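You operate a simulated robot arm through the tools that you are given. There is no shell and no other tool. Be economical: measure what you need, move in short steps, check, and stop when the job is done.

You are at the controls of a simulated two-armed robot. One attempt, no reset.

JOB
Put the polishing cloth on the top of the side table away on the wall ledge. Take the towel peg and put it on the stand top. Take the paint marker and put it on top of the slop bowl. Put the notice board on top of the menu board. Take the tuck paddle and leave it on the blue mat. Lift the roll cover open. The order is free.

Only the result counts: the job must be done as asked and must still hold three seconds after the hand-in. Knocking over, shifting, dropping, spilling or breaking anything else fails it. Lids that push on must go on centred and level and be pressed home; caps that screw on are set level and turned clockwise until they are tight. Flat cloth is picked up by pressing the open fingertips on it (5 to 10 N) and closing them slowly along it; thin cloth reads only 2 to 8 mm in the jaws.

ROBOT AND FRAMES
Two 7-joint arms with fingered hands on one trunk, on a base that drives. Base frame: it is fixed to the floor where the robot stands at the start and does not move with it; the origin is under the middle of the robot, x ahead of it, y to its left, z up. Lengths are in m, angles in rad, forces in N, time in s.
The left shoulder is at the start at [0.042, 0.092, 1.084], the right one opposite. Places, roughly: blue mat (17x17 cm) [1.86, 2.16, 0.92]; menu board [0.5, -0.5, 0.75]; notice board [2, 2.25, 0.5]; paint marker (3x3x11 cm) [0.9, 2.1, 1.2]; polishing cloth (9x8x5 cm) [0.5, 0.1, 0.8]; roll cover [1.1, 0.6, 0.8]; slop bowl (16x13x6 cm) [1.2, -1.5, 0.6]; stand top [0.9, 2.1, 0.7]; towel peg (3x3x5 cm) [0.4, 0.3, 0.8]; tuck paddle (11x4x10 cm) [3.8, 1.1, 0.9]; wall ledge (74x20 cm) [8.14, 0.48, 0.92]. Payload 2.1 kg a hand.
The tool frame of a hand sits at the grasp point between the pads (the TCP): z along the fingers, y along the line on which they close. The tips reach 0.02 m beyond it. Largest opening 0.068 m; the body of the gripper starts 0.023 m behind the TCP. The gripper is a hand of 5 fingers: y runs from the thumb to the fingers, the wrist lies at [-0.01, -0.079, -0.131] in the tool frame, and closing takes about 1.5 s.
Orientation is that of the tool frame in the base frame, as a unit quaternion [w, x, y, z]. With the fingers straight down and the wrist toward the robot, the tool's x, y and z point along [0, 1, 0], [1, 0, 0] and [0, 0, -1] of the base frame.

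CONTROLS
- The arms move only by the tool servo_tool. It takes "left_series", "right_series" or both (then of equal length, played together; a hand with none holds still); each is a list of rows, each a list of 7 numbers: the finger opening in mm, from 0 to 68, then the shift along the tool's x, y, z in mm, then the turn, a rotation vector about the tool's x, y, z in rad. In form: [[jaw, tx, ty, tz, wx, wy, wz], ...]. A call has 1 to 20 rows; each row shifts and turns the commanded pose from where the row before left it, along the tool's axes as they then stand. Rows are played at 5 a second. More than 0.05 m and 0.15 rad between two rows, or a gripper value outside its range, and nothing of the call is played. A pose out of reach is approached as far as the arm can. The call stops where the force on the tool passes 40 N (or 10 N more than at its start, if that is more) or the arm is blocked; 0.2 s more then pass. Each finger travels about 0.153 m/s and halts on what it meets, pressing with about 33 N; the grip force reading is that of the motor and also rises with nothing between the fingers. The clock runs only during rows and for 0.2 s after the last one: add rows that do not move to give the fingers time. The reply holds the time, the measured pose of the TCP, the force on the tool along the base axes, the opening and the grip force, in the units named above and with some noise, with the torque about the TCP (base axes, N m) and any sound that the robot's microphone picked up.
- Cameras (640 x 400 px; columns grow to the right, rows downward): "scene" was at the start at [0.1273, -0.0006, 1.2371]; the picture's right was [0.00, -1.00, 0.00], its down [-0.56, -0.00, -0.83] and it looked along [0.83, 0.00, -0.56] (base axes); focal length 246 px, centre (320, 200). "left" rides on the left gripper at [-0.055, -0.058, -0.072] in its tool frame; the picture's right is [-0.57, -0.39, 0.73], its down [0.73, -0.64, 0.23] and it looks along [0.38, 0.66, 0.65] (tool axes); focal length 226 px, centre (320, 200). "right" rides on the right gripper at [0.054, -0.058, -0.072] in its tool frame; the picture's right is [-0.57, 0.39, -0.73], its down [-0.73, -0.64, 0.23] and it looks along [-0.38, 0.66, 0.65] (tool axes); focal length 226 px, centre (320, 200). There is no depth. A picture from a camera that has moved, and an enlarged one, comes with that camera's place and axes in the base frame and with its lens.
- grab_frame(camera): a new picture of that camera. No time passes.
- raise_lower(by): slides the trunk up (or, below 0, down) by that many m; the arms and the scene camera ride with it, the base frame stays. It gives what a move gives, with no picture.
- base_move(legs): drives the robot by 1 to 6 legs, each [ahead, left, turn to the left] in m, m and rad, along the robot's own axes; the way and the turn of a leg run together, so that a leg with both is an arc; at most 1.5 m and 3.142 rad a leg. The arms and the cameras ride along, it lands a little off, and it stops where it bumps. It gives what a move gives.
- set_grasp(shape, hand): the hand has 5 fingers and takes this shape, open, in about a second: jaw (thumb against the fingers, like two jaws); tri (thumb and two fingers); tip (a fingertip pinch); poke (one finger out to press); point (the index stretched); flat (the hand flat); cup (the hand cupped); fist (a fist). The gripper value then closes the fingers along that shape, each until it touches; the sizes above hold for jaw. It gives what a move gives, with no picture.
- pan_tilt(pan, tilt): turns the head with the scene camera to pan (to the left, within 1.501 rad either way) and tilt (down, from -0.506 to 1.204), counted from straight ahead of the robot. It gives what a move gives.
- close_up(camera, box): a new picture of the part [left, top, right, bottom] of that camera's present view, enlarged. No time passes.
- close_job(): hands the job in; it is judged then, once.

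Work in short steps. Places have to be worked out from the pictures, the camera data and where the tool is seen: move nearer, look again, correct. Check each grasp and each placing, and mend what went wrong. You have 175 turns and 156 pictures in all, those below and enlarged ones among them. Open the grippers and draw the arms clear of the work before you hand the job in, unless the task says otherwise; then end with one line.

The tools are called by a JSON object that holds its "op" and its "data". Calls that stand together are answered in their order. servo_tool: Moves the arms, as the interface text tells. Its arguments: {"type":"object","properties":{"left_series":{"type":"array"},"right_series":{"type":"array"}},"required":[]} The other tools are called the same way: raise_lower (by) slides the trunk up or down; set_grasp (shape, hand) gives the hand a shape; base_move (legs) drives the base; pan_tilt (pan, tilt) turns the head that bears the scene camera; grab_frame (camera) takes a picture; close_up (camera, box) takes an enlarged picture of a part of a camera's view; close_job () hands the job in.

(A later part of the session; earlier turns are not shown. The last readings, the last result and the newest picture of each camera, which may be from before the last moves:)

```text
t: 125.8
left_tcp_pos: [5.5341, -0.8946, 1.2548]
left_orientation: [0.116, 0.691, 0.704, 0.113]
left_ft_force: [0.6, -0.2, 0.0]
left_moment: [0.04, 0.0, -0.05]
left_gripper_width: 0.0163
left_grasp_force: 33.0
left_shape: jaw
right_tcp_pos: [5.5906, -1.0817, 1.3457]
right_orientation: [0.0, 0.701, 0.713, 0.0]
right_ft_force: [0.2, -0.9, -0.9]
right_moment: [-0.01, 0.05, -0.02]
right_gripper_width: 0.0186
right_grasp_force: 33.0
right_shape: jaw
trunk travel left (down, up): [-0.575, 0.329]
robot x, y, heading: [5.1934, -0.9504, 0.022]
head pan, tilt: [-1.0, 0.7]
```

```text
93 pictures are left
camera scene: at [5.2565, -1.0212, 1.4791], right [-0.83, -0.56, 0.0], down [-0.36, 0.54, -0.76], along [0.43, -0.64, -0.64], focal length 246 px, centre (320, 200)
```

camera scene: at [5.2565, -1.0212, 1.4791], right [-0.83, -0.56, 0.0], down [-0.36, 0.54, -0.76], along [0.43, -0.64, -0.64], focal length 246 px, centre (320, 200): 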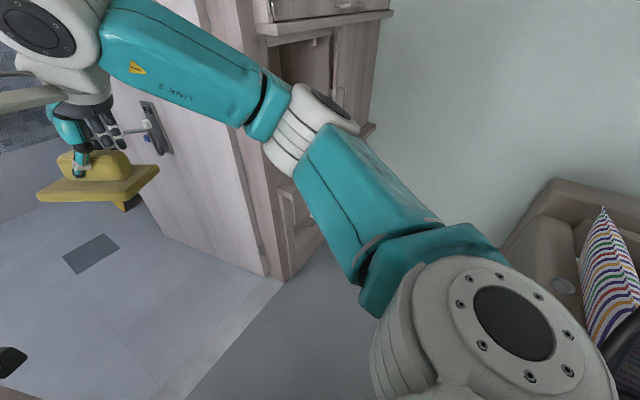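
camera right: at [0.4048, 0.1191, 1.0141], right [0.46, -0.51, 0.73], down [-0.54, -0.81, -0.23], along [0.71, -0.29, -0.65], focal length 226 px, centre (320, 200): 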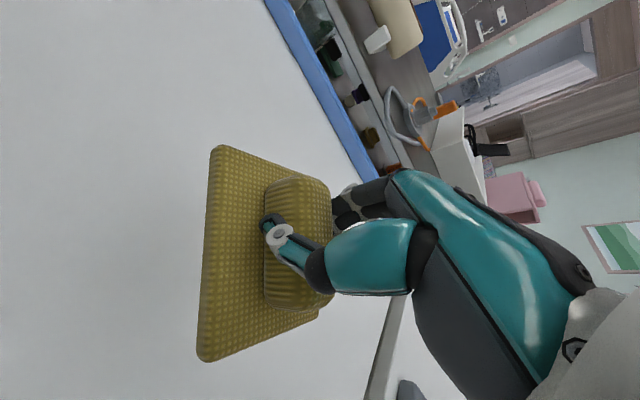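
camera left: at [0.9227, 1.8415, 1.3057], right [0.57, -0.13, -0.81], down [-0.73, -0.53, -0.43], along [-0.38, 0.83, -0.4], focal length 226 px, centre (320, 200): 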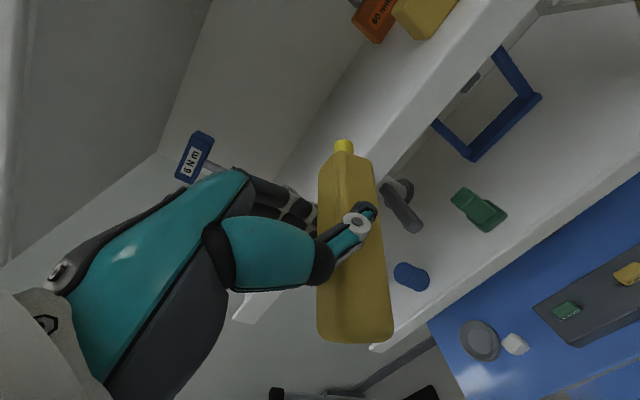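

Good. Align with the doorway centre and drive through.

{"op": "base_move", "data": {"legs": [[0, -0.12, -0.02], [0.75, 0, 0]]}}

{"op": "pan_tilt", "data": {"pan": 0.4, "tilt": 0.4}}

{"op": "grab_frame", "data": {"camera": "scene"}}

```text
t: 130.7
left_tcp_pos: [6.2882, -1.0216, 1.2544]
left_orientation: [0.117, 0.697, 0.698, 0.113]
left_ft_force: [0.7, 0.4, 0.1]
left_moment: [0.02, 0.02, -0.02]
left_gripper_width: 0.0164
left_grasp_force: 33.3
left_shape: jaw
right_tcp_pos: [6.3409, -1.2114, 1.3464]
right_orientation: [-0.001, 0.707, 0.707, 0.0]
right_ft_force: [0.4, -0.5, -0.9]
right_moment: [-0.03, -0.04, 0.03]
right_gripper_width: 0.0184
right_grasp_force: 33.0
right_shape: jaw
trunk travel left (down, up): [-0.575, 0.329]
robot x, y, heading: [5.9474, -1.0724, 0.002]
head pan, tilt: [-1.0, 0.7]
```

```text
t: 132.3
left_tcp_pos: [6.2873, -1.0228, 1.2543]
left_orientation: [0.117, 0.698, 0.698, 0.113]
left_ft_force: [0.9, -0.3, -0.3]
left_moment: [0.02, -0.02, 0.04]
left_gripper_width: 0.0164
left_grasp_force: 32.9
left_shape: jaw
right_tcp_pos: [6.3393, -1.2108, 1.3469]
right_orientation: [-0.001, 0.707, 0.707, 0.0]
right_ft_force: [0.4, 0.1, -0.6]
right_moment: [-0.01, 0.03, 0.02]
right_gripper_width: 0.0187
right_grasp_force: 32.5
right_shape: jaw
trunk travel left (down, up): [-0.575, 0.329]
robot x, y, heading: [5.9461, -1.0707, -0.005]
head pan, tilt: [0.4, 0.4]
```

```text
92 pictures are left
camera scene: at [6.0476, -1.0364, 1.5059], right [0.39, -0.92, 0.0], down [-0.36, -0.15, -0.92], along [0.85, 0.36, -0.39], focal length 246 px, centre (320, 200)
```

scene: 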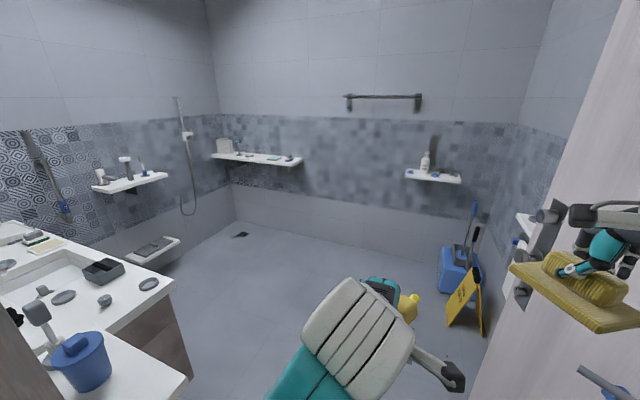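

The ledge is on the far wall to the left, as expected. I drive in to (7.4, 0.1) to inspect it.

{"op": "base_move", "data": {"legs": [[1.0, 0, 0], [0.45, 0.45, 0], [0, 0.75, 0]]}}

{"op": "pan_tilt", "data": {"pan": 0.3, "tilt": 0.7}}

{"op": "grab_frame", "data": {"camera": "scene"}}

```text
t: 144.3
left_tcp_pos: [7.7387, 0.1896, 1.2553]
left_orientation: [0.118, 0.7, 0.695, 0.112]
left_ft_force: [0.3, 0.0, -0.7]
left_moment: [0.02, 0.01, 0.0]
left_gripper_width: 0.0161
left_grasp_force: 33.0
left_shape: jaw
right_tcp_pos: [7.7891, -0.0008, 1.3468]
right_orientation: [0.0, 0.71, 0.704, 0.0]
right_ft_force: [-0.3, -1.0, -1.1]
right_moment: [0.02, 0.01, -0.04]
right_gripper_width: 0.0187
right_grasp_force: 32.6
right_shape: jaw
trunk travel left (down, up): [-0.575, 0.329]
robot x, y, heading: [7.3942, 0.1464, -0.014]
head pan, tilt: [0.4, 0.4]
```

```text
t: 145.1
left_tcp_pos: [7.7388, 0.188, 1.2556]
left_orientation: [0.118, 0.7, 0.695, 0.112]
left_ft_force: [0.8, -0.1, -0.2]
left_moment: [-0.01, -0.03, 0.0]
left_gripper_width: 0.0162
left_grasp_force: 33.4
left_shape: jaw
right_tcp_pos: [7.7894, -0.0007, 1.3463]
right_orientation: [0.0, 0.71, 0.704, 0.0]
right_ft_force: [0.4, -0.2, -0.3]
right_moment: [-0.02, -0.03, -0.02]
right_gripper_width: 0.0187
right_grasp_force: 33.1
right_shape: jaw
trunk travel left (down, up): [-0.575, 0.329]
robot x, y, heading: [7.4001, 0.1433, -0.007]
head pan, tilt: [0.3, 0.7]
```

```text
91 pictures are left
camera scene: at [7.4936, 0.1651, 1.4791], right [0.29, -0.96, 0.0], down [-0.62, -0.19, -0.77], along [0.73, 0.22, -0.64], focal length 246 px, centre (320, 200)
```

scene: 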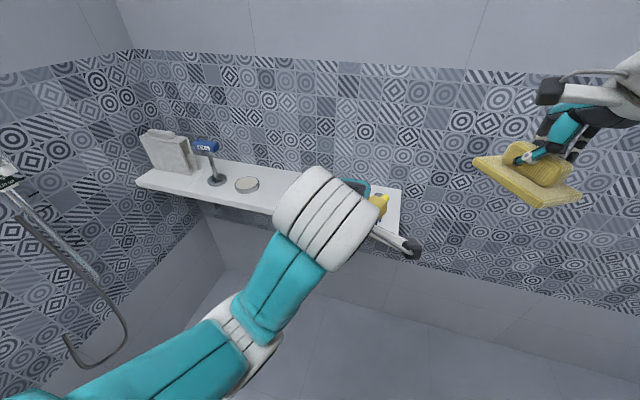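

The left arm hides the free part of the ledge. I move the left hand left and back, and look again.

{"op": "servo_tool", "data": {"left_series": [[3, 40, -20, 0, 0, 0, 0], [3, 40, -20, 0, 0, 0, 0], [3, 40, -20, 0, 0, 0, 0], [3, 30, -10, 0, 0, 0, 0], [3, 0, 0, 0, 0, 0, 0]]}}

{"op": "grab_frame", "data": {"camera": "scene"}}

{"op": "grab_frame", "data": {"camera": "right"}}

```text
t: 146.3
left_tcp_pos: [7.7099, 0.3398, 1.231]
left_orientation: [0.118, 0.701, 0.695, 0.112]
left_ft_force: [-0.5, -0.3, -0.3]
left_moment: [-0.03, 0.01, 0.01]
left_gripper_width: 0.0157
left_grasp_force: 33.0
left_shape: jaw
left hand out of reach, approached as far as the arm can: row 2, 3
right_tcp_pos: [7.7897, -0.001, 1.3459]
right_orientation: [0.0, 0.71, 0.704, 0.001]
right_ft_force: [0.7, -1.2, -0.9]
right_moment: [0.0, -0.01, 0.02]
right_gripper_width: 0.0184
right_grasp_force: 32.8
right_shape: jaw
trunk travel left (down, up): [-0.575, 0.329]
robot x, y, heading: [7.3998, 0.1429, -0.011]
head pan, tilt: [0.3, 0.7]
```

```text
90 pictures are left
camera scene: at [7.4937, 0.1649, 1.479], right [0.29, -0.96, 0.0], down [-0.62, -0.18, -0.76], along [0.73, 0.22, -0.64], focal length 246 px, centre (320, 200)
```

scene: 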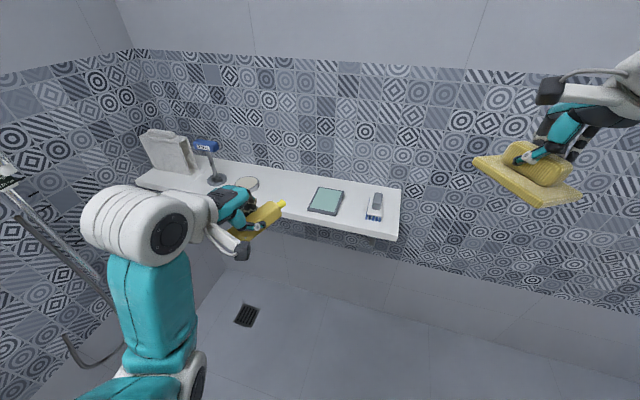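

```text
89 pictures are left
camera right: at [7.7306, 0.0542, 1.4193], right [0.38, -0.57, 0.73], down [-0.65, -0.73, -0.23], along [0.66, -0.38, -0.65], focal length 226 px, centre (320, 200)
```

right: 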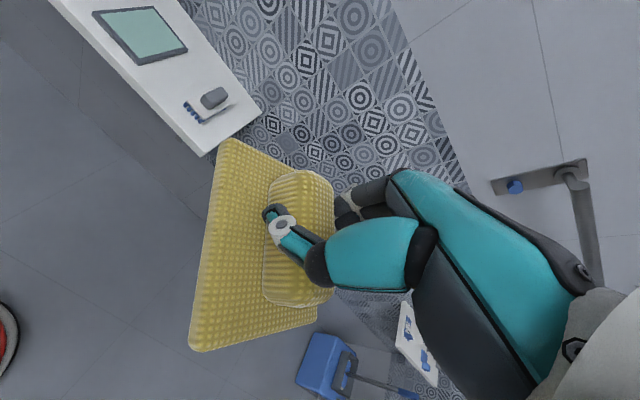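

Free spot on the ledge at about (8.11, 0.48), between the disc and the tablet. I tuck the left hand back and drive closer.

{"op": "servo_tool", "data": {"left_series": [[3, -20, -25, -10, 0, 0, 0], [3, -20, -25, -10, 0, 0, 0], [3, 0, -25, -10, 0, 0, 0], [3, 0, 0, 0, 0, 0, 0]]}}

{"op": "base_move", "data": {"legs": [[0.25, 0.38, 0.01]]}}

{"op": "grab_frame", "data": {"camera": "scene"}}

```text
t: 147.3
left_tcp_pos: [7.7142, 0.3219, 1.2342]
left_orientation: [0.118, 0.7, 0.695, 0.112]
left_ft_force: [-0.2, -0.7, 0.1]
left_moment: [0.02, 0.03, 0.01]
left_gripper_width: 0.0159
left_grasp_force: 33.1
left_shape: jaw
left hand out of reach, approached as far as the arm can: row 1, 2, 3
right_tcp_pos: [7.7891, 0.001, 1.3474]
right_orientation: [0.0, 0.71, 0.704, 0.0]
right_ft_force: [0.0, 0.9, -1.2]
right_moment: [0.0, 0.02, 0.01]
right_gripper_width: 0.0186
right_grasp_force: 33.0
right_shape: jaw
trunk travel left (down, up): [-0.575, 0.329]
robot x, y, heading: [7.3975, 0.143, -0.003]
head pan, tilt: [0.3, 0.7]
```

```text
t: 150.1
left_tcp_pos: [7.9635, 0.7052, 1.2347]
left_orientation: [0.116, 0.696, 0.7, 0.113]
left_ft_force: [0.9, 0.0, -0.7]
left_moment: [0.0, -0.02, -0.01]
left_gripper_width: 0.0157
left_grasp_force: 32.9
left_shape: jaw
right_tcp_pos: [8.0433, 0.3842, 1.3459]
right_orientation: [0.0, 0.706, 0.709, 0.0]
right_ft_force: [0.3, -0.7, -0.7]
right_moment: [-0.03, 0.01, -0.04]
right_gripper_width: 0.0184
right_grasp_force: 32.8
right_shape: jaw
trunk travel left (down, up): [-0.575, 0.329]
robot x, y, heading: [7.6495, 0.5214, 0.004]
head pan, tilt: [0.3, 0.7]
```

```text
88 pictures are left
camera scene: at [7.7456, 0.5468, 1.479], right [0.3, -0.95, 0.0], down [-0.61, -0.19, -0.76], along [0.73, 0.23, -0.64], focal length 246 px, centre (320, 200)
```

scene: 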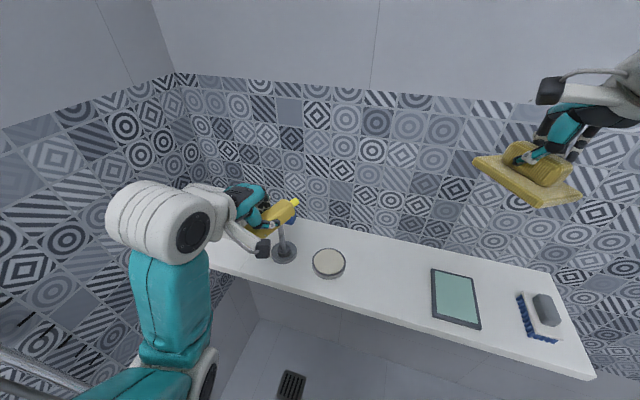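

Gap between disc and tablet is y 0.385–0.60. I first bring the left hand back and up away from the stand.

{"op": "servo_tool", "data": {"left_series": [[3, -25, -30, -15, 0, 0, 0], [3, -25, -30, -15, 0, 0, 0], [3, -25, -30, -15, 0, 0, 0], [3, 0, -20, 0, 0, 0, 0], [3, 0, 0, 0, 0, 0, 0]]}}

{"op": "grab_frame", "data": {"camera": "scene"}}

```text
t: 151.2
left_tcp_pos: [7.965, 0.6241, 1.2522]
left_orientation: [0.116, 0.696, 0.7, 0.112]
left_ft_force: [0.5, -0.1, -0.7]
left_moment: [-0.01, 0.0, 0.0]
left_gripper_width: 0.0155
left_grasp_force: 33.1
left_shape: jaw
left hand out of reach, approached as far as the arm can: row 1, 2, 3, 4
right_tcp_pos: [8.0432, 0.3842, 1.3457]
right_orientation: [0.0, 0.706, 0.708, 0.0]
right_ft_force: [-0.1, -0.2, -0.8]
right_moment: [0.01, 0.03, 0.01]
right_gripper_width: 0.0184
right_grasp_force: 33.2
right_shape: jaw
trunk travel left (down, up): [-0.575, 0.329]
robot x, y, heading: [7.6474, 0.5237, 0.006]
head pan, tilt: [0.3, 0.7]
```

```text
87 pictures are left
camera scene: at [7.7453, 0.5464, 1.479], right [0.3, -0.95, 0.0], down [-0.61, -0.19, -0.76], along [0.73, 0.23, -0.64], focal length 246 px, centre (320, 200)
```

scene: 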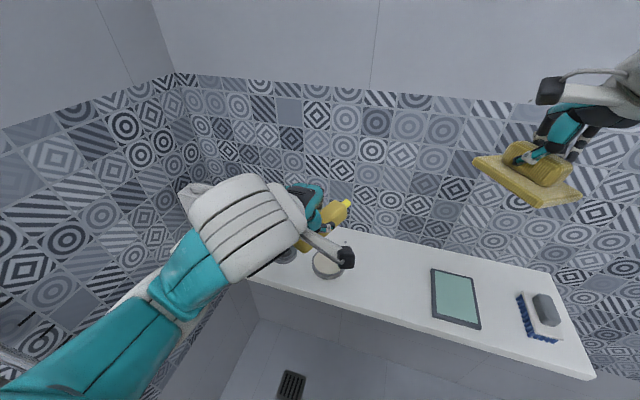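

I move the left hand left again (still clear of the stand), lower the trunk 0.08, and bring the right hand over the spot.

{"op": "servo_tool", "data": {"left_series": [[3, 35, 10, -10, 0, 0, 0], [3, 35, 10, -10, 0, 0, 0], [3, 0, 0, 0, 0, 0, 0]]}}

{"op": "raise_lower", "data": {"by": -0.09}}

{"op": "servo_tool", "data": {"right_series": [[5, 27, 20, 20, 0, 0, 0], [5, 27, 20, 30, 0, 0, 0], [5, 27, 20, 30, 0, 0, 0], [5, 27, 22, 30, 0, 0, 0], [5, 0, 0, 35, 0, 0, 0], [5, 0, 0, 35, 0, 0, 0], [5, 0, 0, 0, 0, 0, 0]]}}

{"op": "grab_frame", "data": {"camera": "scene"}}

{"op": "grab_frame", "data": {"camera": "right"}}

```text
t: 152.1
left_tcp_pos: [7.9784, 0.6952, 1.2786]
left_orientation: [0.117, 0.697, 0.699, 0.113]
left_ft_force: [-0.5, 0.1, -0.5]
left_moment: [0.0, 0.04, 0.02]
left_gripper_width: 0.0159
left_grasp_force: 33.6
left_shape: jaw
right_tcp_pos: [8.0428, 0.3839, 1.3462]
right_orientation: [0.0, 0.706, 0.708, 0.0]
right_ft_force: [0.3, 0.1, -0.8]
right_moment: [0.0, 0.01, -0.01]
right_gripper_width: 0.0185
right_grasp_force: 33.4
right_shape: jaw
trunk travel left (down, up): [-0.575, 0.329]
robot x, y, heading: [7.6499, 0.5245, 0.007]
head pan, tilt: [0.3, 0.7]
```

```text
t: 153.3
left_tcp_pos: [7.9774, 0.6941, 1.1901]
left_orientation: [0.116, 0.696, 0.7, 0.113]
left_ft_force: [0.0, 0.7, -0.5]
left_moment: [0.01, 0.01, 0.0]
left_gripper_width: 0.0155
left_grasp_force: 33.3
left_shape: jaw
right_tcp_pos: [8.0434, 0.3858, 1.2569]
right_orientation: [0.0, 0.706, 0.709, 0.001]
right_ft_force: [-0.9, 0.5, -0.9]
right_moment: [0.03, 0.03, 0.02]
right_gripper_width: 0.0184
right_grasp_force: 33.2
right_shape: jaw
trunk travel left (down, up): [-0.485, 0.419]
robot x, y, heading: [7.6524, 0.5222, 0.006]
head pan, tilt: [0.3, 0.7]
```

```text
t: 154.9
left_tcp_pos: [7.979, 0.6945, 1.1887]
left_orientation: [0.117, 0.695, 0.7, 0.113]
left_ft_force: [-0.7, -0.5, -0.8]
left_moment: [0.0, -0.02, 0.01]
left_gripper_width: 0.0156
left_grasp_force: 33.0
left_shape: jaw
right_tcp_pos: [8.1253, 0.4932, 1.0744]
right_orientation: [0.0, 0.706, 0.708, 0.0]
right_ft_force: [0.5, -0.5, -1.0]
right_moment: [-0.04, 0.01, 0.02]
right_gripper_width: 0.0184
right_grasp_force: 32.8
right_shape: jaw
trunk travel left (down, up): [-0.485, 0.419]
robot x, y, heading: [7.6482, 0.5205, 0.002]
head pan, tilt: [0.3, 0.7]
```

```text
86 pictures are left
camera scene: at [7.7512, 0.5465, 1.3888], right [0.3, -0.95, 0.0], down [-0.61, -0.19, -0.76], along [0.73, 0.23, -0.64], focal length 246 px, centre (320, 200)
```

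scene: 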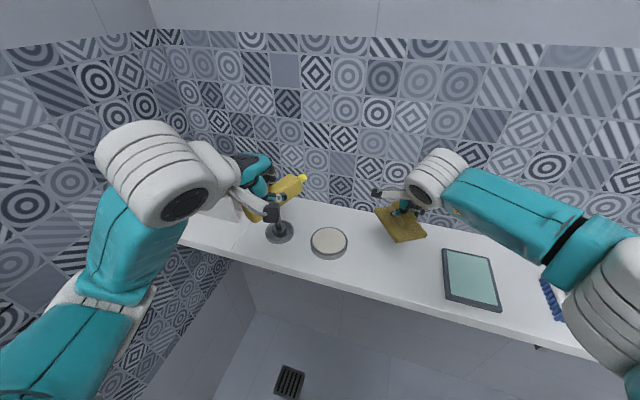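

```text
85 pictures are left
camera right: at [8.066, 0.5468, 1.1485], right [0.39, -0.56, 0.73], down [-0.64, -0.74, -0.23], along [0.67, -0.37, -0.65], focal length 226 px, centre (320, 200)
```

right: 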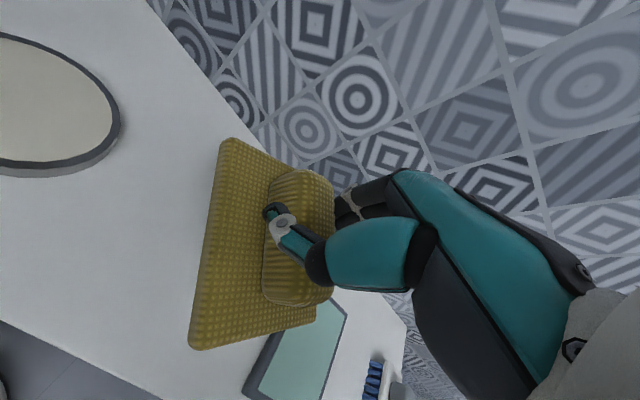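

I zoom in on the cloth to judge how it hangs before lowering.

{"op": "close_up", "data": {"camera": "scene", "box": [350, 140, 510, 260]}}

```text
3.33 times, centred on (430, 200) of scene
camera zoom: at [7.7512, 0.5465, 1.3888], right [0.3, -0.95, 0.0], down [-0.61, -0.19, -0.76], along [0.73, 0.23, -0.64], focal length 820 px, centre (-47, 200)
```

zoom: 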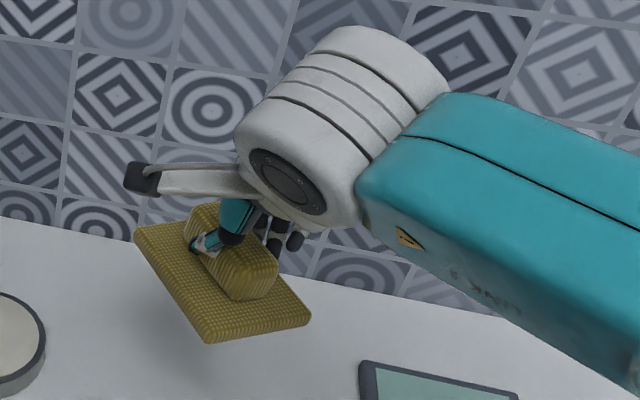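

Both views agree the cloth hangs level, only yawed, and its footprint fits the gap. Lower until contact.

{"op": "servo_tool", "data": {"right_series": [[5, 0, 0, 40, 0, 0, 0], [5, 0, 0, 35, 0, 0, 0], [5, 0, 0, 15, 0, 0, 0], [5, 0, 0, 8, 0, 0, 0], [5, 0, 0, 6, 0, 0, 0], [5, 0, 0, 6, 0, 0, 0], [5, 0, 0, 0, 0, 0, 0]]}}

{"op": "grab_frame", "data": {"camera": "right"}}

{"op": "close_up", "data": {"camera": "scene", "box": [320, 160, 520, 310]}}

```text
t: 156.5
left_tcp_pos: [7.9792, 0.6945, 1.1891]
left_orientation: [0.117, 0.696, 0.7, 0.112]
left_ft_force: [0.4, 0.4, -0.2]
left_moment: [-0.01, -0.03, 0.04]
left_gripper_width: 0.0153
left_grasp_force: 33.3
left_shape: jaw
right_tcp_pos: [8.1239, 0.4929, 0.9659]
right_orientation: [0.0, 0.706, 0.708, 0.0]
right_ft_force: [0.0, 0.0, -0.7]
right_moment: [0.01, -0.01, 0.02]
right_gripper_width: 0.0183
right_grasp_force: 32.7
right_shape: jaw
trunk travel left (down, up): [-0.485, 0.419]
robot x, y, heading: [7.6484, 0.5235, 0.004]
head pan, tilt: [0.3, 0.7]
```

```text
83 pictures are left
camera right: at [8.0643, 0.5476, 1.0381], right [0.39, -0.56, 0.73], down [-0.64, -0.74, -0.23], along [0.66, -0.37, -0.65], focal length 226 px, centre (320, 200)
```

right: 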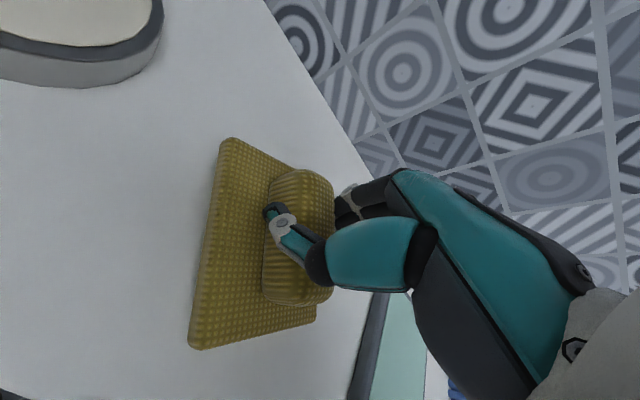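

```text
2.67 times, centred on (420, 235) of scene
camera zoom: at [7.7511, 0.5465, 1.3888], right [0.3, -0.95, 0.0], down [-0.61, -0.19, -0.76], along [0.73, 0.23, -0.64], focal length 656 px, centre (53, 107)
```

zoom: 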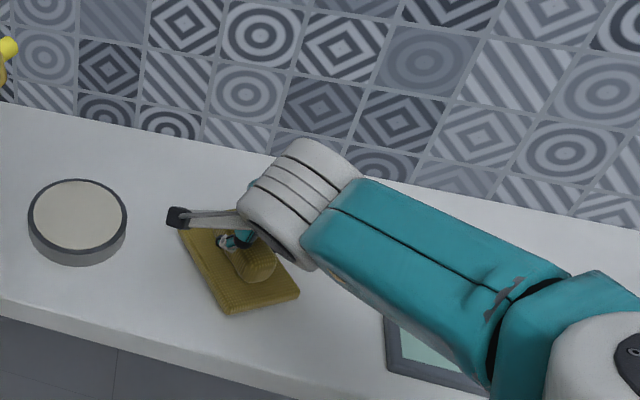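

No contact yet at 0.966; continue down in small steps.

{"op": "servo_tool", "data": {"right_series": [[5, 0, 0, 5, 0, 0, 0], [5, 0, 0, 5, 0, 0, 0], [5, 0, 0, 5, 0, 0, 0], [5, 0, 0, 5, 0, 0, 0], [5, 0, 0, 0, 0, 0, 0]]}}

```text
t: 157.6
left_tcp_pos: [7.9757, 0.694, 1.19]
left_orientation: [0.118, 0.696, 0.7, 0.113]
left_ft_force: [0.5, 0.6, 0.1]
left_moment: [0.02, 0.0, -0.01]
left_gripper_width: 0.0158
left_grasp_force: 32.7
left_shape: jaw
right_tcp_pos: [8.1247, 0.4952, 0.9509]
right_orientation: [0.002, 0.705, 0.709, 0.005]
right_ft_force: [-5.5, 0.9, 24.2]
right_moment: [-0.27, -0.26, 0.02]
right_gripper_width: 0.0194
right_grasp_force: 33.0
right_shape: jaw
trunk travel left (down, up): [-0.485, 0.419]
robot x, y, heading: [7.6504, 0.522, 0.002]
head pan, tilt: [0.3, 0.7]
stopped in row 5 (right hand): the force on the tool passed its limit (the readings are from after the stop); the commanded pose is now the measured one
```

Contact at 0.951. Open slowly.

{"op": "servo_tool", "data": {"right_series": [[12, 0, 0, -2, 0, 0, 0], [24, 0, 0, -1, 0, 0, 0], [34, 0, 0, -1, 0, 0, 0], [44, 0, 0, -1, 0, 0, 0], [50, 0, 0, -2, 0, 0, 0], [50, 0, 0, -8, 0, 0, 0], [50, 0, 0, 0, 0, 0, 0]]}}

{"op": "grab_frame", "data": {"camera": "right"}}

```text
t: 159.2
left_tcp_pos: [7.9778, 0.6947, 1.1882]
left_orientation: [0.118, 0.696, 0.7, 0.112]
left_ft_force: [0.2, -0.7, -0.2]
left_moment: [-0.01, 0.01, -0.01]
left_gripper_width: 0.0155
left_grasp_force: 32.8
left_shape: jaw
right_tcp_pos: [8.1265, 0.4935, 0.9633]
right_orientation: [0.001, 0.705, 0.709, 0.002]
right_ft_force: [-0.2, 0.3, -0.4]
right_moment: [-0.02, 0.02, -0.01]
right_gripper_width: 0.0497
right_grasp_force: 0.0
right_shape: jaw
trunk travel left (down, up): [-0.485, 0.419]
robot x, y, heading: [7.6513, 0.5219, 0.003]
head pan, tilt: [0.3, 0.7]
```

```text
81 pictures are left
camera right: at [8.0668, 0.5476, 1.0366], right [0.39, -0.57, 0.73], down [-0.64, -0.74, -0.23], along [0.67, -0.37, -0.64], focal length 226 px, centre (320, 200)
```

right: 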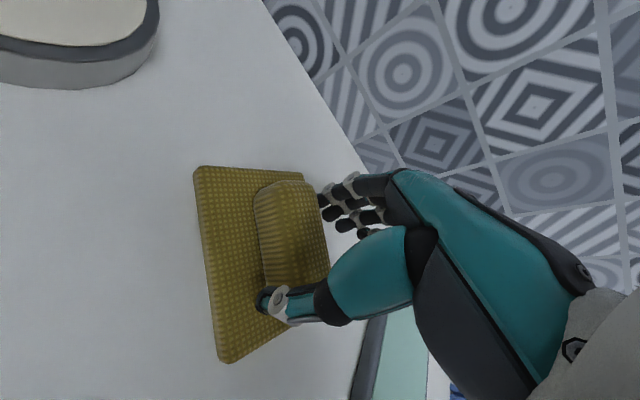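

Cloth released. Raise and back the right hand away, then view.

{"op": "servo_tool", "data": {"right_series": [[55, 0, 0, -30, 0, 0, 0], [60, 0, 0, -40, 0, 0, 0], [60, 0, 0, -45, 0, 0, 0], [60, 0, -25, -40, 0, 0, 0], [60, -20, -35, -25, 0, 0, 0], [60, -20, -35, -25, 0, 0, 0], [60, 0, 0, 0, 0, 0, 0]]}}

{"op": "grab_frame", "data": {"camera": "scene"}}

```text
t: 160.8
left_tcp_pos: [7.9771, 0.6944, 1.1888]
left_orientation: [0.117, 0.696, 0.7, 0.112]
left_ft_force: [0.0, -0.1, -0.6]
left_moment: [0.03, 0.01, 0.03]
left_gripper_width: 0.0156
left_grasp_force: 32.9
left_shape: jaw
right_tcp_pos: [8.0295, 0.4531, 1.1694]
right_orientation: [0.002, 0.706, 0.708, 0.002]
right_ft_force: [-1.2, -1.3, -0.3]
right_moment: [-0.01, -0.01, 0.0]
right_gripper_width: 0.06
right_grasp_force: 0.2
right_shape: jaw
trunk travel left (down, up): [-0.485, 0.419]
robot x, y, heading: [7.6486, 0.5224, 0.005]
head pan, tilt: [0.3, 0.7]
```

```text
80 pictures are left
camera scene: at [7.751, 0.5465, 1.3888], right [0.3, -0.95, 0.0], down [-0.61, -0.19, -0.76], along [0.73, 0.23, -0.64], focal length 246 px, centre (320, 200)
```

scene: 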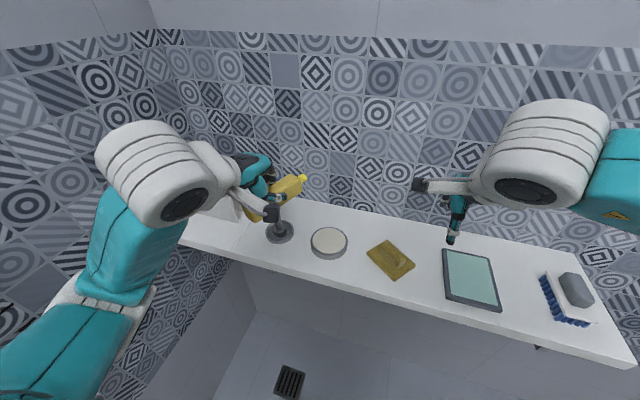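

Cloth rests on the ledge. I re-tuck the arms, raise the trunk, and drive back out along the same path, first to just inside the door.

{"op": "raise_lower", "data": {"by": 0.09}}

{"op": "servo_tool", "data": {"left_series": [[3, -28, 0, -5, 0, 0, 0], [3, -28, 0, -5, 0, 0, 0], [3, -28, 0, 0, 0, 0, 0], [3, -28, 0, 0, 0, 0, 0], [3, 0, 0, 0, 0, 0, 0]], "right_series": [[60, -14, 0, -20, 0, 0, 0], [60, -14, 0, -20, 0, 0, 0], [60, -14, 0, -20, 0, 0, 0], [60, -14, 0, -20, 0, 0, 0], [60, 0, 0, 0, 0, 0, 0]]}}

{"op": "base_move", "data": {"legs": [[-0.25, -0.38, 0], [0, -0.75, 0], [-0.45, -0.47, 0]]}}

{"op": "pan_tilt", "data": {"pan": -1.3, "tilt": 0.7}}

{"op": "grab_frame", "data": {"camera": "scene"}}

```text
t: 162.0
left_tcp_pos: [7.9774, 0.6952, 1.2782]
left_orientation: [0.117, 0.695, 0.7, 0.113]
left_ft_force: [0.4, -0.1, -0.4]
left_moment: [0.01, -0.03, 0.03]
left_gripper_width: 0.0154
left_grasp_force: 32.7
left_shape: jaw
right_tcp_pos: [8.0313, 0.4531, 1.2578]
right_orientation: [0.001, 0.705, 0.709, 0.002]
right_ft_force: [0.1, -0.1, 0.1]
right_moment: [-0.01, -0.01, 0.0]
right_gripper_width: 0.0598
right_grasp_force: 0.1
right_shape: jaw
trunk travel left (down, up): [-0.575, 0.329]
robot x, y, heading: [7.6482, 0.5222, -0.0]
head pan, tilt: [0.3, 0.7]
```

```text
t: 163.2
left_tcp_pos: [7.976, 0.5831, 1.2887]
left_orientation: [0.117, 0.696, 0.699, 0.113]
left_ft_force: [0.0, 0.0, -0.6]
left_moment: [0.0, 0.02, 0.02]
left_gripper_width: 0.0154
left_grasp_force: 33.1
left_shape: jaw
right_tcp_pos: [8.0282, 0.3961, 1.3388]
right_orientation: [0.001, 0.705, 0.709, 0.002]
right_ft_force: [0.6, 1.2, -0.3]
right_moment: [0.0, -0.03, 0.03]
right_gripper_width: 0.0598
right_grasp_force: 0.0
right_shape: jaw
trunk travel left (down, up): [-0.575, 0.329]
robot x, y, heading: [7.6452, 0.5229, 0.008]
head pan, tilt: [0.3, 0.7]
```

```text
t: 172.8
left_tcp_pos: [7.2812, -1.0065, 1.2884]
left_orientation: [0.117, 0.696, 0.7, 0.113]
left_ft_force: [0.3, 0.1, -1.3]
left_moment: [-0.02, -0.02, 0.02]
left_gripper_width: 0.0154
left_grasp_force: 33.5
left_shape: jaw
right_tcp_pos: [7.3344, -1.1943, 1.3388]
right_orientation: [0.001, 0.706, 0.709, 0.003]
right_ft_force: [-1.1, -0.6, -0.1]
right_moment: [0.01, 0.02, 0.02]
right_gripper_width: 0.0599
right_grasp_force: 0.0
right_shape: jaw
trunk travel left (down, up): [-0.575, 0.329]
robot x, y, heading: [6.9517, -1.0669, 0.004]
head pan, tilt: [0.3, 0.7]
```

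```text
t: 174.4
left_tcp_pos: [7.2806, -1.007, 1.2883]
left_orientation: [0.117, 0.696, 0.7, 0.113]
left_ft_force: [1.4, 0.1, -1.4]
left_moment: [-0.04, -0.02, 0.02]
left_gripper_width: 0.0155
left_grasp_force: 32.9
left_shape: jaw
right_tcp_pos: [7.3343, -1.1944, 1.339]
right_orientation: [0.001, 0.705, 0.709, 0.002]
right_ft_force: [-0.1, -0.4, -0.2]
right_moment: [0.01, -0.02, -0.02]
right_gripper_width: 0.0599
right_grasp_force: 0.0
right_shape: jaw
trunk travel left (down, up): [-0.575, 0.329]
robot x, y, heading: [6.9505, -1.0682, 0.006]
head pan, tilt: [-1.3, 0.7]
```

```text
79 pictures are left
camera scene: at [6.9922, -1.1512, 1.4791], right [-0.96, -0.27, 0.0], down [-0.17, 0.62, -0.76], along [0.21, -0.74, -0.64], focal length 246 px, centre (320, 200)
```

scene: 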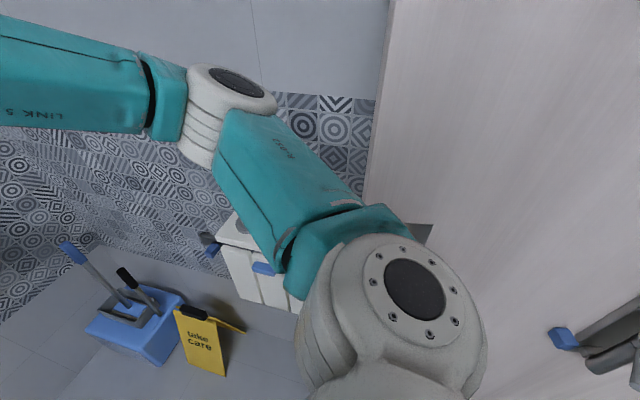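

Clear of the door leaf. Reverse through the door, then back past the chair and bin along the known path.

{"op": "base_move", "data": {"legs": [[-1.0, -0.005, -0.005], [-0.75, 0, 0]]}}

{"op": "base_move", "data": {"legs": [[-0.85, 0.39, 0], [-0.8, -0.36, 0], [-0.75, 0.13, 0]]}}

{"op": "pan_tilt", "data": {"pan": 0.9, "tilt": 0.35}}

{"op": "grab_frame", "data": {"camera": "scene"}}

```text
t: 183.3
left_tcp_pos: [5.5315, -1.001, 1.2903]
left_orientation: [0.118, 0.701, 0.694, 0.112]
left_ft_force: [0.0, -0.2, -1.0]
left_moment: [-0.01, 0.03, 0.01]
left_gripper_width: 0.0153
left_grasp_force: 33.1
left_shape: jaw
right_tcp_pos: [5.5811, -1.1894, 1.339]
right_orientation: [0.001, 0.71, 0.704, 0.003]
right_ft_force: [-0.1, 0.6, -0.4]
right_moment: [-0.02, -0.01, 0.0]
right_gripper_width: 0.06
right_grasp_force: 0.1
right_shape: jaw
trunk travel left (down, up): [-0.575, 0.329]
robot x, y, heading: [5.2039, -1.0566, -0.006]
head pan, tilt: [-1.3, 0.7]
```

```text
t: 196.1
left_tcp_pos: [3.1403, -0.7996, 1.2889]
left_orientation: [0.119, 0.701, 0.695, 0.112]
left_ft_force: [0.1, -0.7, -0.7]
left_moment: [0.02, 0.02, 0.0]
left_gripper_width: 0.0155
left_grasp_force: 33.4
left_shape: jaw
right_tcp_pos: [3.1917, -0.9871, 1.3377]
right_orientation: [0.001, 0.71, 0.704, 0.002]
right_ft_force: [0.1, 0.2, 0.2]
right_moment: [-0.03, 0.02, 0.04]
right_gripper_width: 0.0596
right_grasp_force: 0.0
right_shape: jaw
trunk travel left (down, up): [-0.575, 0.329]
robot x, y, heading: [2.8122, -0.857, -0.009]
head pan, tilt: [-1.3, 0.7]
```

```text
t: 198.2
left_tcp_pos: [3.1423, -0.8011, 1.2883]
left_orientation: [0.118, 0.701, 0.695, 0.112]
left_ft_force: [0.4, 0.2, -1.0]
left_moment: [0.03, 0.0, 0.0]
left_gripper_width: 0.0153
left_grasp_force: 33.3
left_shape: jaw
right_tcp_pos: [3.1922, -0.9883, 1.3394]
right_orientation: [0.001, 0.711, 0.703, 0.002]
right_ft_force: [-0.5, -0.3, -0.6]
right_moment: [0.02, 0.03, -0.02]
right_gripper_width: 0.0598
right_grasp_force: 0.1
right_shape: jaw
trunk travel left (down, up): [-0.575, 0.329]
robot x, y, heading: [2.8107, -0.857, -0.008]
head pan, tilt: [0.901, 0.351]
```

```text
78 pictures are left
camera scene: at [2.8867, -0.7863, 1.5104], right [0.78, -0.63, 0.0], down [-0.22, -0.27, -0.94], along [0.59, 0.73, -0.34], focal length 246 px, centre (320, 200)
```

scene: 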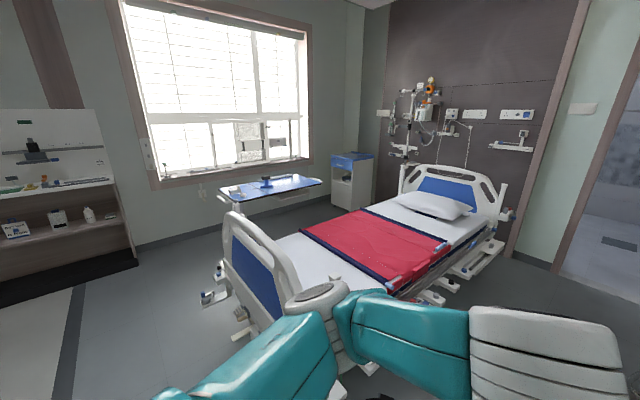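

Next the tuck paddle on the overbed table. Drive to (2.6, 1.1) facing it.

{"op": "base_move", "data": {"legs": [[-0.3, 0, 0.008], [0, 1.4, 0], [0.1, 0.55, 0]]}}

{"op": "pan_tilt", "data": {"pan": 0, "tilt": 0.45}}

{"op": "grab_frame", "data": {"camera": "scene"}}

```text
t: 209.5
left_tcp_pos: [2.9083, 1.1471, 1.2886]
left_orientation: [0.115, 0.687, 0.708, 0.114]
left_ft_force: [0.1, -0.2, 0.0]
left_moment: [-0.01, 0.02, 0.0]
left_gripper_width: 0.0154
left_grasp_force: 33.0
left_shape: jaw
right_tcp_pos: [2.9669, 0.9608, 1.3383]
right_orientation: [0.001, 0.697, 0.717, 0.002]
right_ft_force: [0.2, 0.2, 0.1]
right_moment: [0.0, 0.02, -0.02]
right_gripper_width: 0.0601
right_grasp_force: 0.1
right_shape: jaw
trunk travel left (down, up): [-0.575, 0.329]
robot x, y, heading: [2.577, 1.0765, 0.024]
head pan, tilt: [0.901, 0.351]
```

```text
t: 210.7
left_tcp_pos: [2.9082, 1.1462, 1.2891]
left_orientation: [0.115, 0.688, 0.708, 0.115]
left_ft_force: [-0.2, 0.5, -0.8]
left_moment: [0.04, -0.03, 0.0]
left_gripper_width: 0.0155
left_grasp_force: 33.1
left_shape: jaw
right_tcp_pos: [2.9651, 0.9605, 1.3387]
right_orientation: [0.001, 0.697, 0.718, 0.003]
right_ft_force: [-0.2, 0.0, 0.0]
right_moment: [0.02, 0.01, -0.01]
right_gripper_width: 0.0597
right_grasp_force: 0.1
right_shape: jaw
trunk travel left (down, up): [-0.575, 0.329]
robot x, y, heading: [2.578, 1.0768, 0.027]
head pan, tilt: [0.0, 0.45]
```

```text
77 pictures are left
camera scene: at [2.6891, 1.079, 1.5012], right [0.03, -1.0, 0.0], down [-0.44, -0.01, -0.9], along [0.9, 0.03, -0.44], focal length 246 px, centre (320, 200)
```

scene: 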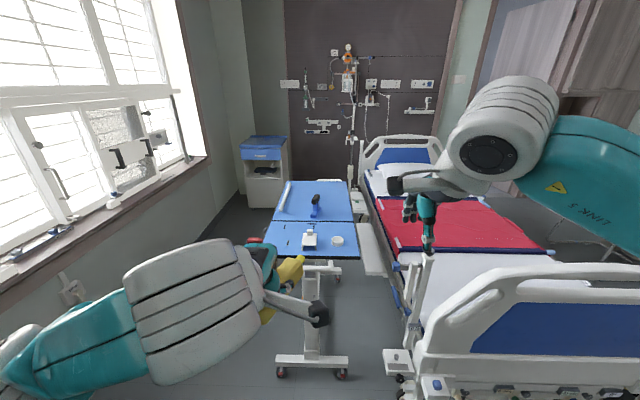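

The paddle should be the blue/black object on the table at (315,205). Zoom.

{"op": "close_up", "data": {"camera": "scene", "box": [250, 165, 390, 275]}}

```text
3.64 times, centred on (320, 220) of scene
camera zoom: at [2.6891, 1.079, 1.5012], right [0.03, -1.0, 0.0], down [-0.44, -0.01, -0.9], along [0.9, 0.03, -0.44], focal length 894 px, centre (320, 127)
```

zoom: 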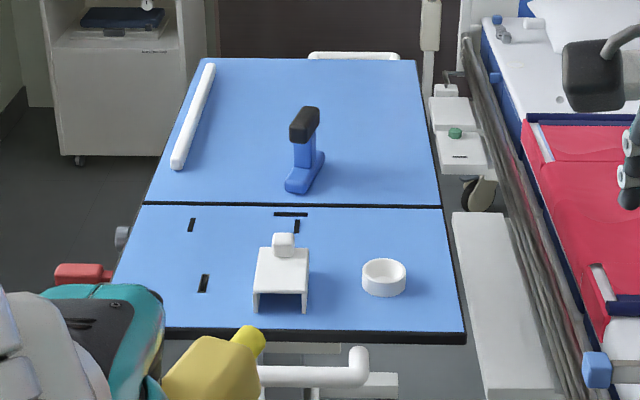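

The paddle stands at ≈(3.83, 1.14), table spans y 0.95–1.36 with its floor base at the near end, so I approach from the window side: go to (3.9, 1.72) and face −y.

{"op": "base_move", "data": {"legs": [[0, 0.63, -0.025], [1.33, 0, 0], [0, 0, -1.57]]}}

{"op": "pan_tilt", "data": {"pan": 0, "tilt": 0.8}}

{"op": "grab_frame", "data": {"camera": "scene"}}

```text
t: 224.3
left_tcp_pos: [3.9653, 1.3867, 1.2885]
left_orientation: [0.162, 0.987, 0.005, -0.003]
left_ft_force: [0.0, -1.1, 0.0]
left_moment: [0.02, -0.03, -0.05]
left_gripper_width: 0.0153
left_grasp_force: 32.8
left_shape: jaw
right_tcp_pos: [3.7786, 1.3337, 1.3386]
right_orientation: [0.003, 1.0, 0.004, 0.001]
right_ft_force: [-0.7, 1.0, 0.4]
right_moment: [0.03, -0.01, -0.05]
right_gripper_width: 0.0602
right_grasp_force: 0.1
right_shape: jaw
trunk travel left (down, up): [-0.575, 0.329]
robot x, y, heading: [3.9023, 1.7134, -1.561]
head pan, tilt: [0.0, 0.45]
```

```text
t: 225.1
left_tcp_pos: [3.9655, 1.3867, 1.289]
left_orientation: [0.163, 0.987, 0.005, -0.002]
left_ft_force: [0.0, -0.8, -0.1]
left_moment: [-0.01, -0.04, 0.0]
left_gripper_width: 0.0155
left_grasp_force: 32.5
left_shape: jaw
right_tcp_pos: [3.7791, 1.3327, 1.3374]
right_orientation: [0.003, 1.0, 0.004, 0.001]
right_ft_force: [0.1, 0.0, -1.4]
right_moment: [0.05, -0.01, -0.01]
right_gripper_width: 0.0601
right_grasp_force: 0.0
right_shape: jaw
trunk travel left (down, up): [-0.575, 0.329]
robot x, y, heading: [3.9011, 1.7114, -1.561]
head pan, tilt: [0.0, 0.799]
```

```text
75 pictures are left
camera scene: at [3.9021, 1.6159, 1.4709], right [-1.0, -0.01, 0.0], down [-0.01, 0.72, -0.7], along [0.01, -0.7, -0.72], focal length 246 px, centre (320, 200)
```

scene: 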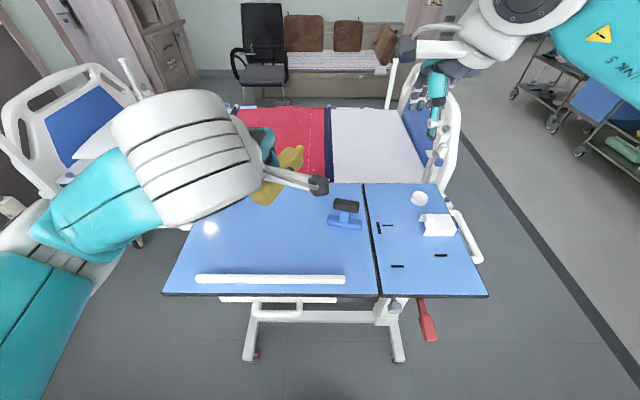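

Paddle handle ≈ (3.828, 1.116, 0.93). Drive ahead 0.13, lower the trunk, and bring the right hand above it.

{"op": "base_move", "data": {"legs": [[0.125, 0, -0.01]]}}

{"op": "raise_lower", "data": {"by": -0.15}}

{"op": "servo_tool", "data": {"left_series": [[3, 20, 0, 0, 0, 0, 0], [3, 20, 0, 0, 0, 0, 0], [3, 20, 0, 0, 0, 0, 0], [3, 0, 0, 0, 0, 0, 0]], "right_series": [[68, 15, 28, 40, 0, 0, 0], [68, 15, 28, 40, 0, 0, 0], [68, 15, 28, 40, 0, 0, 0], [68, 0, 0, 20, 0, 0, 0]]}}

{"op": "grab_frame", "data": {"camera": "scene"}}

{"op": "grab_frame", "data": {"camera": "right"}}

```text
t: 226.4
left_tcp_pos: [3.9631, 1.2584, 1.2891]
left_orientation: [0.161, 0.987, 0.0, -0.004]
left_ft_force: [0.0, 0.3, -0.7]
left_moment: [0.0, 0.02, 0.01]
left_gripper_width: 0.0154
left_grasp_force: 32.7
left_shape: jaw
right_tcp_pos: [3.7752, 1.2071, 1.338]
right_orientation: [0.001, 1.0, -0.001, 0.001]
right_ft_force: [0.9, 0.6, -0.3]
right_moment: [0.04, 0.02, -0.01]
right_gripper_width: 0.0597
right_grasp_force: 0.0
right_shape: jaw
trunk travel left (down, up): [-0.575, 0.329]
robot x, y, heading: [3.9011, 1.5882, -1.573]
head pan, tilt: [0.0, 0.799]
```

```text
t: 228.1
left_tcp_pos: [3.9628, 1.2596, 1.1388]
left_orientation: [0.163, 0.987, -0.001, -0.004]
left_ft_force: [0.2, 0.0, -0.3]
left_moment: [-0.03, -0.04, 0.03]
left_gripper_width: 0.0156
left_grasp_force: 33.0
left_shape: jaw
right_tcp_pos: [3.7747, 1.2084, 1.1876]
right_orientation: [0.002, 1.0, -0.001, 0.002]
right_ft_force: [0.5, 0.0, -1.7]
right_moment: [-0.01, 0.01, -0.02]
right_gripper_width: 0.06
right_grasp_force: 0.1
right_shape: jaw
trunk travel left (down, up): [-0.425, 0.479]
robot x, y, heading: [3.901, 1.585, -1.573]
head pan, tilt: [0.0, 0.799]
```

```text
refused: row 1 steps farther than a row can; nothing moved
```

```text
74 pictures are left
camera scene: at [3.9013, 1.4789, 1.3203], right [-1.0, 0.0, 0.0], down [0.0, 0.72, -0.7], along [0.0, -0.7, -0.72], focal length 246 px, centre (320, 200)
```

scene: 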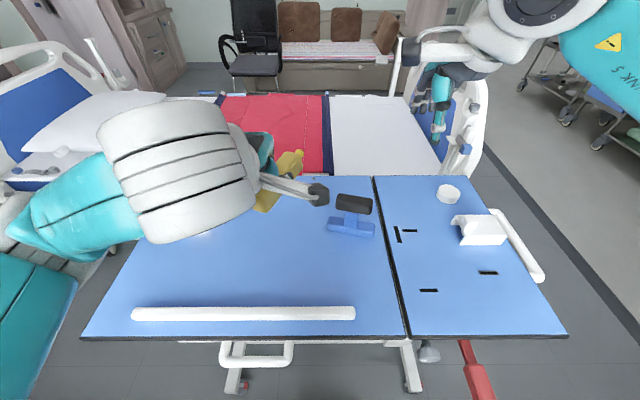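

```text
73 pictures are left
camera right: at [3.828, 1.2668, 1.2615], right [-0.57, -0.38, 0.73], down [-0.73, 0.64, -0.24], along [-0.38, -0.67, -0.64], focal length 226 px, centre (320, 200)
```

right: 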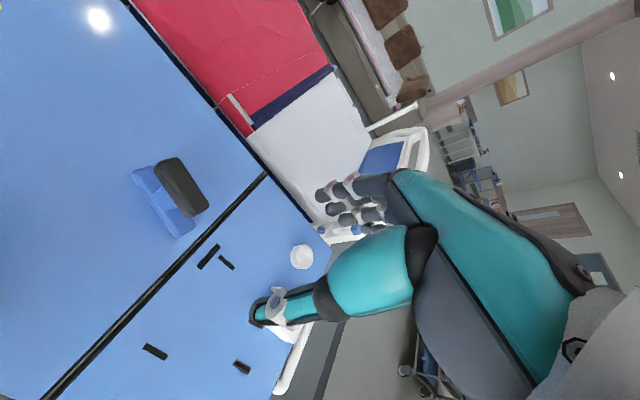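

Handle refined to (3.833, 1.128, ~0.95), lying along x. Move the right hand over it at z≈1.0.

{"op": "servo_tool", "data": {"left_series": [[3, 15, 0, 0, 0, 0, 0], [3, 15, 0, 0, 0, 0, 0], [3, 15, 0, 0, 0, 0, 0], [3, 15, 0, 0, 0, 0, 0], [3, 0, 0, 0, 0, 0, 0], [3, 0, 0, 0, 0, 0, 0]], "right_series": [[68, 11.6, 16.3, 36, 0, 0, 0], [68, 11.6, 16.3, 36, 0, 0, 0], [68, 11.6, 16.3, 36, 0, 0, 0], [68, 11.6, 16.3, 36, 0, 0, 0], [68, 11.6, 16.3, 36, 0, 0, 0], [68, 0, 0, 0, 0, 0, 0]]}}

{"op": "close_up", "data": {"camera": "scene", "box": [260, 120, 460, 270]}}

{"op": "grab_frame", "data": {"camera": "right"}}

```text
t: 229.5
left_tcp_pos: [4.0227, 1.259, 1.1382]
left_orientation: [0.162, 0.987, -0.001, -0.003]
left_ft_force: [0.1, 0.1, -1.4]
left_moment: [-0.01, 0.02, 0.04]
left_gripper_width: 0.0152
left_grasp_force: 32.9
left_shape: jaw
right_tcp_pos: [3.8326, 1.1278, 1.0078]
right_orientation: [0.003, 1.0, -0.001, 0.001]
right_ft_force: [-0.6, 0.1, 0.0]
right_moment: [-0.01, 0.02, -0.04]
right_gripper_width: 0.0678
right_grasp_force: 0.1
right_shape: jaw
trunk travel left (down, up): [-0.425, 0.479]
robot x, y, heading: [3.9028, 1.5863, -1.576]
head pan, tilt: [0.0, 0.799]
```

```text
2.67 times, centred on (360, 195) of scene
camera zoom: at [3.9013, 1.4787, 1.3203], right [-1.0, 0.0, 0.0], down [0.0, 0.72, -0.7], along [0.0, -0.7, -0.72], focal length 656 px, centre (213, 213)
```

zoom: 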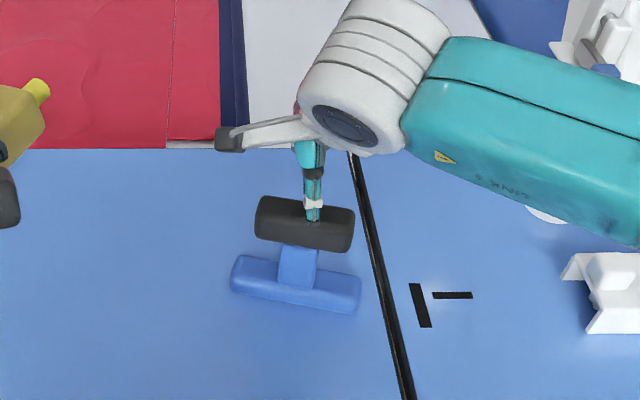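

```text
71 pictures are left
camera right: at [3.8857, 1.1863, 1.081], right [-0.57, -0.38, 0.73], down [-0.73, 0.64, -0.23], along [-0.38, -0.67, -0.64], focal length 226 px, centre (320, 200)
```

right: 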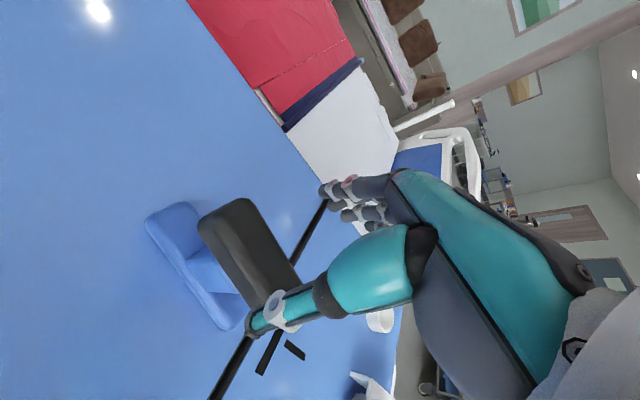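

Aligned; the handle is yawed ≈10°. Rotate to match and descend to z≈0.945.

{"op": "servo_tool", "data": {"right_series": [[68, 0, 0, 20, 0, 0, 0.08], [68, 0, 0, 20, 0, 0, 0.08], [68, 0, 0, 12, 0, 0, 0], [68, 0, 0, 8, 0, 0, 0], [68, 0, 0, 0, 0, 0, 0]]}}

{"op": "grab_frame", "data": {"camera": "right"}}

{"op": "close_up", "data": {"camera": "scene", "box": [300, 150, 420, 250]}}

```text
t: 230.7
left_tcp_pos: [4.0234, 1.2603, 1.1381]
left_orientation: [0.163, 0.987, 0.0, -0.003]
left_ft_force: [0.2, -0.1, -0.9]
left_moment: [-0.02, -0.01, -0.01]
left_gripper_width: 0.0153
left_grasp_force: 32.6
left_shape: jaw
right_tcp_pos: [3.8342, 1.127, 0.9495]
right_orientation: [0.002, 0.997, -0.081, 0.002]
right_ft_force: [-0.4, -0.1, 0.1]
right_moment: [0.0, 0.0, -0.01]
right_gripper_width: 0.0681
right_grasp_force: 0.0
right_shape: jaw
trunk travel left (down, up): [-0.425, 0.479]
robot x, y, heading: [3.9017, 1.5864, -1.57]
head pan, tilt: [0.0, 0.799]
```

```text
70 pictures are left
camera right: at [3.8952, 1.1756, 1.0225], right [-0.62, -0.29, 0.73], down [-0.62, 0.75, -0.23], along [-0.48, -0.6, -0.64], focal length 226 px, centre (320, 200)
```

right: 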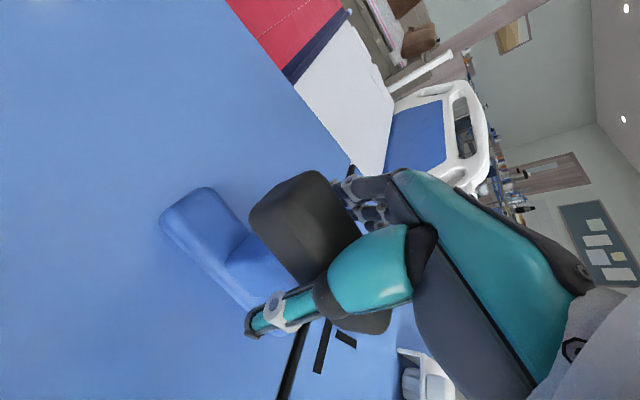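

```text
4.00 times, centred on (360, 200) of scene
camera zoom: at [3.9014, 1.4789, 1.3203], right [-1.0, 0.0, 0.0], down [0.0, 0.72, -0.7], along [0.0, -0.7, -0.72], focal length 984 px, centre (160, 200)
```

zoom: 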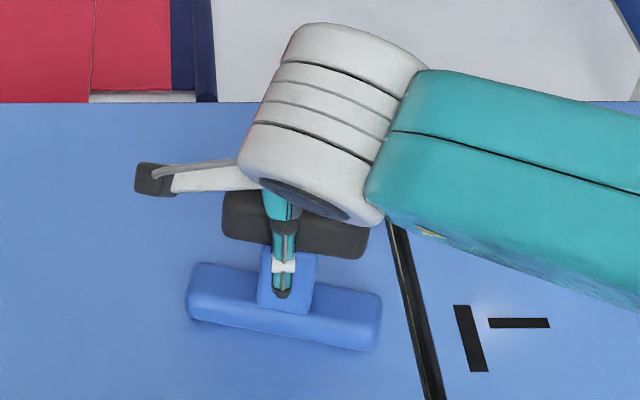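

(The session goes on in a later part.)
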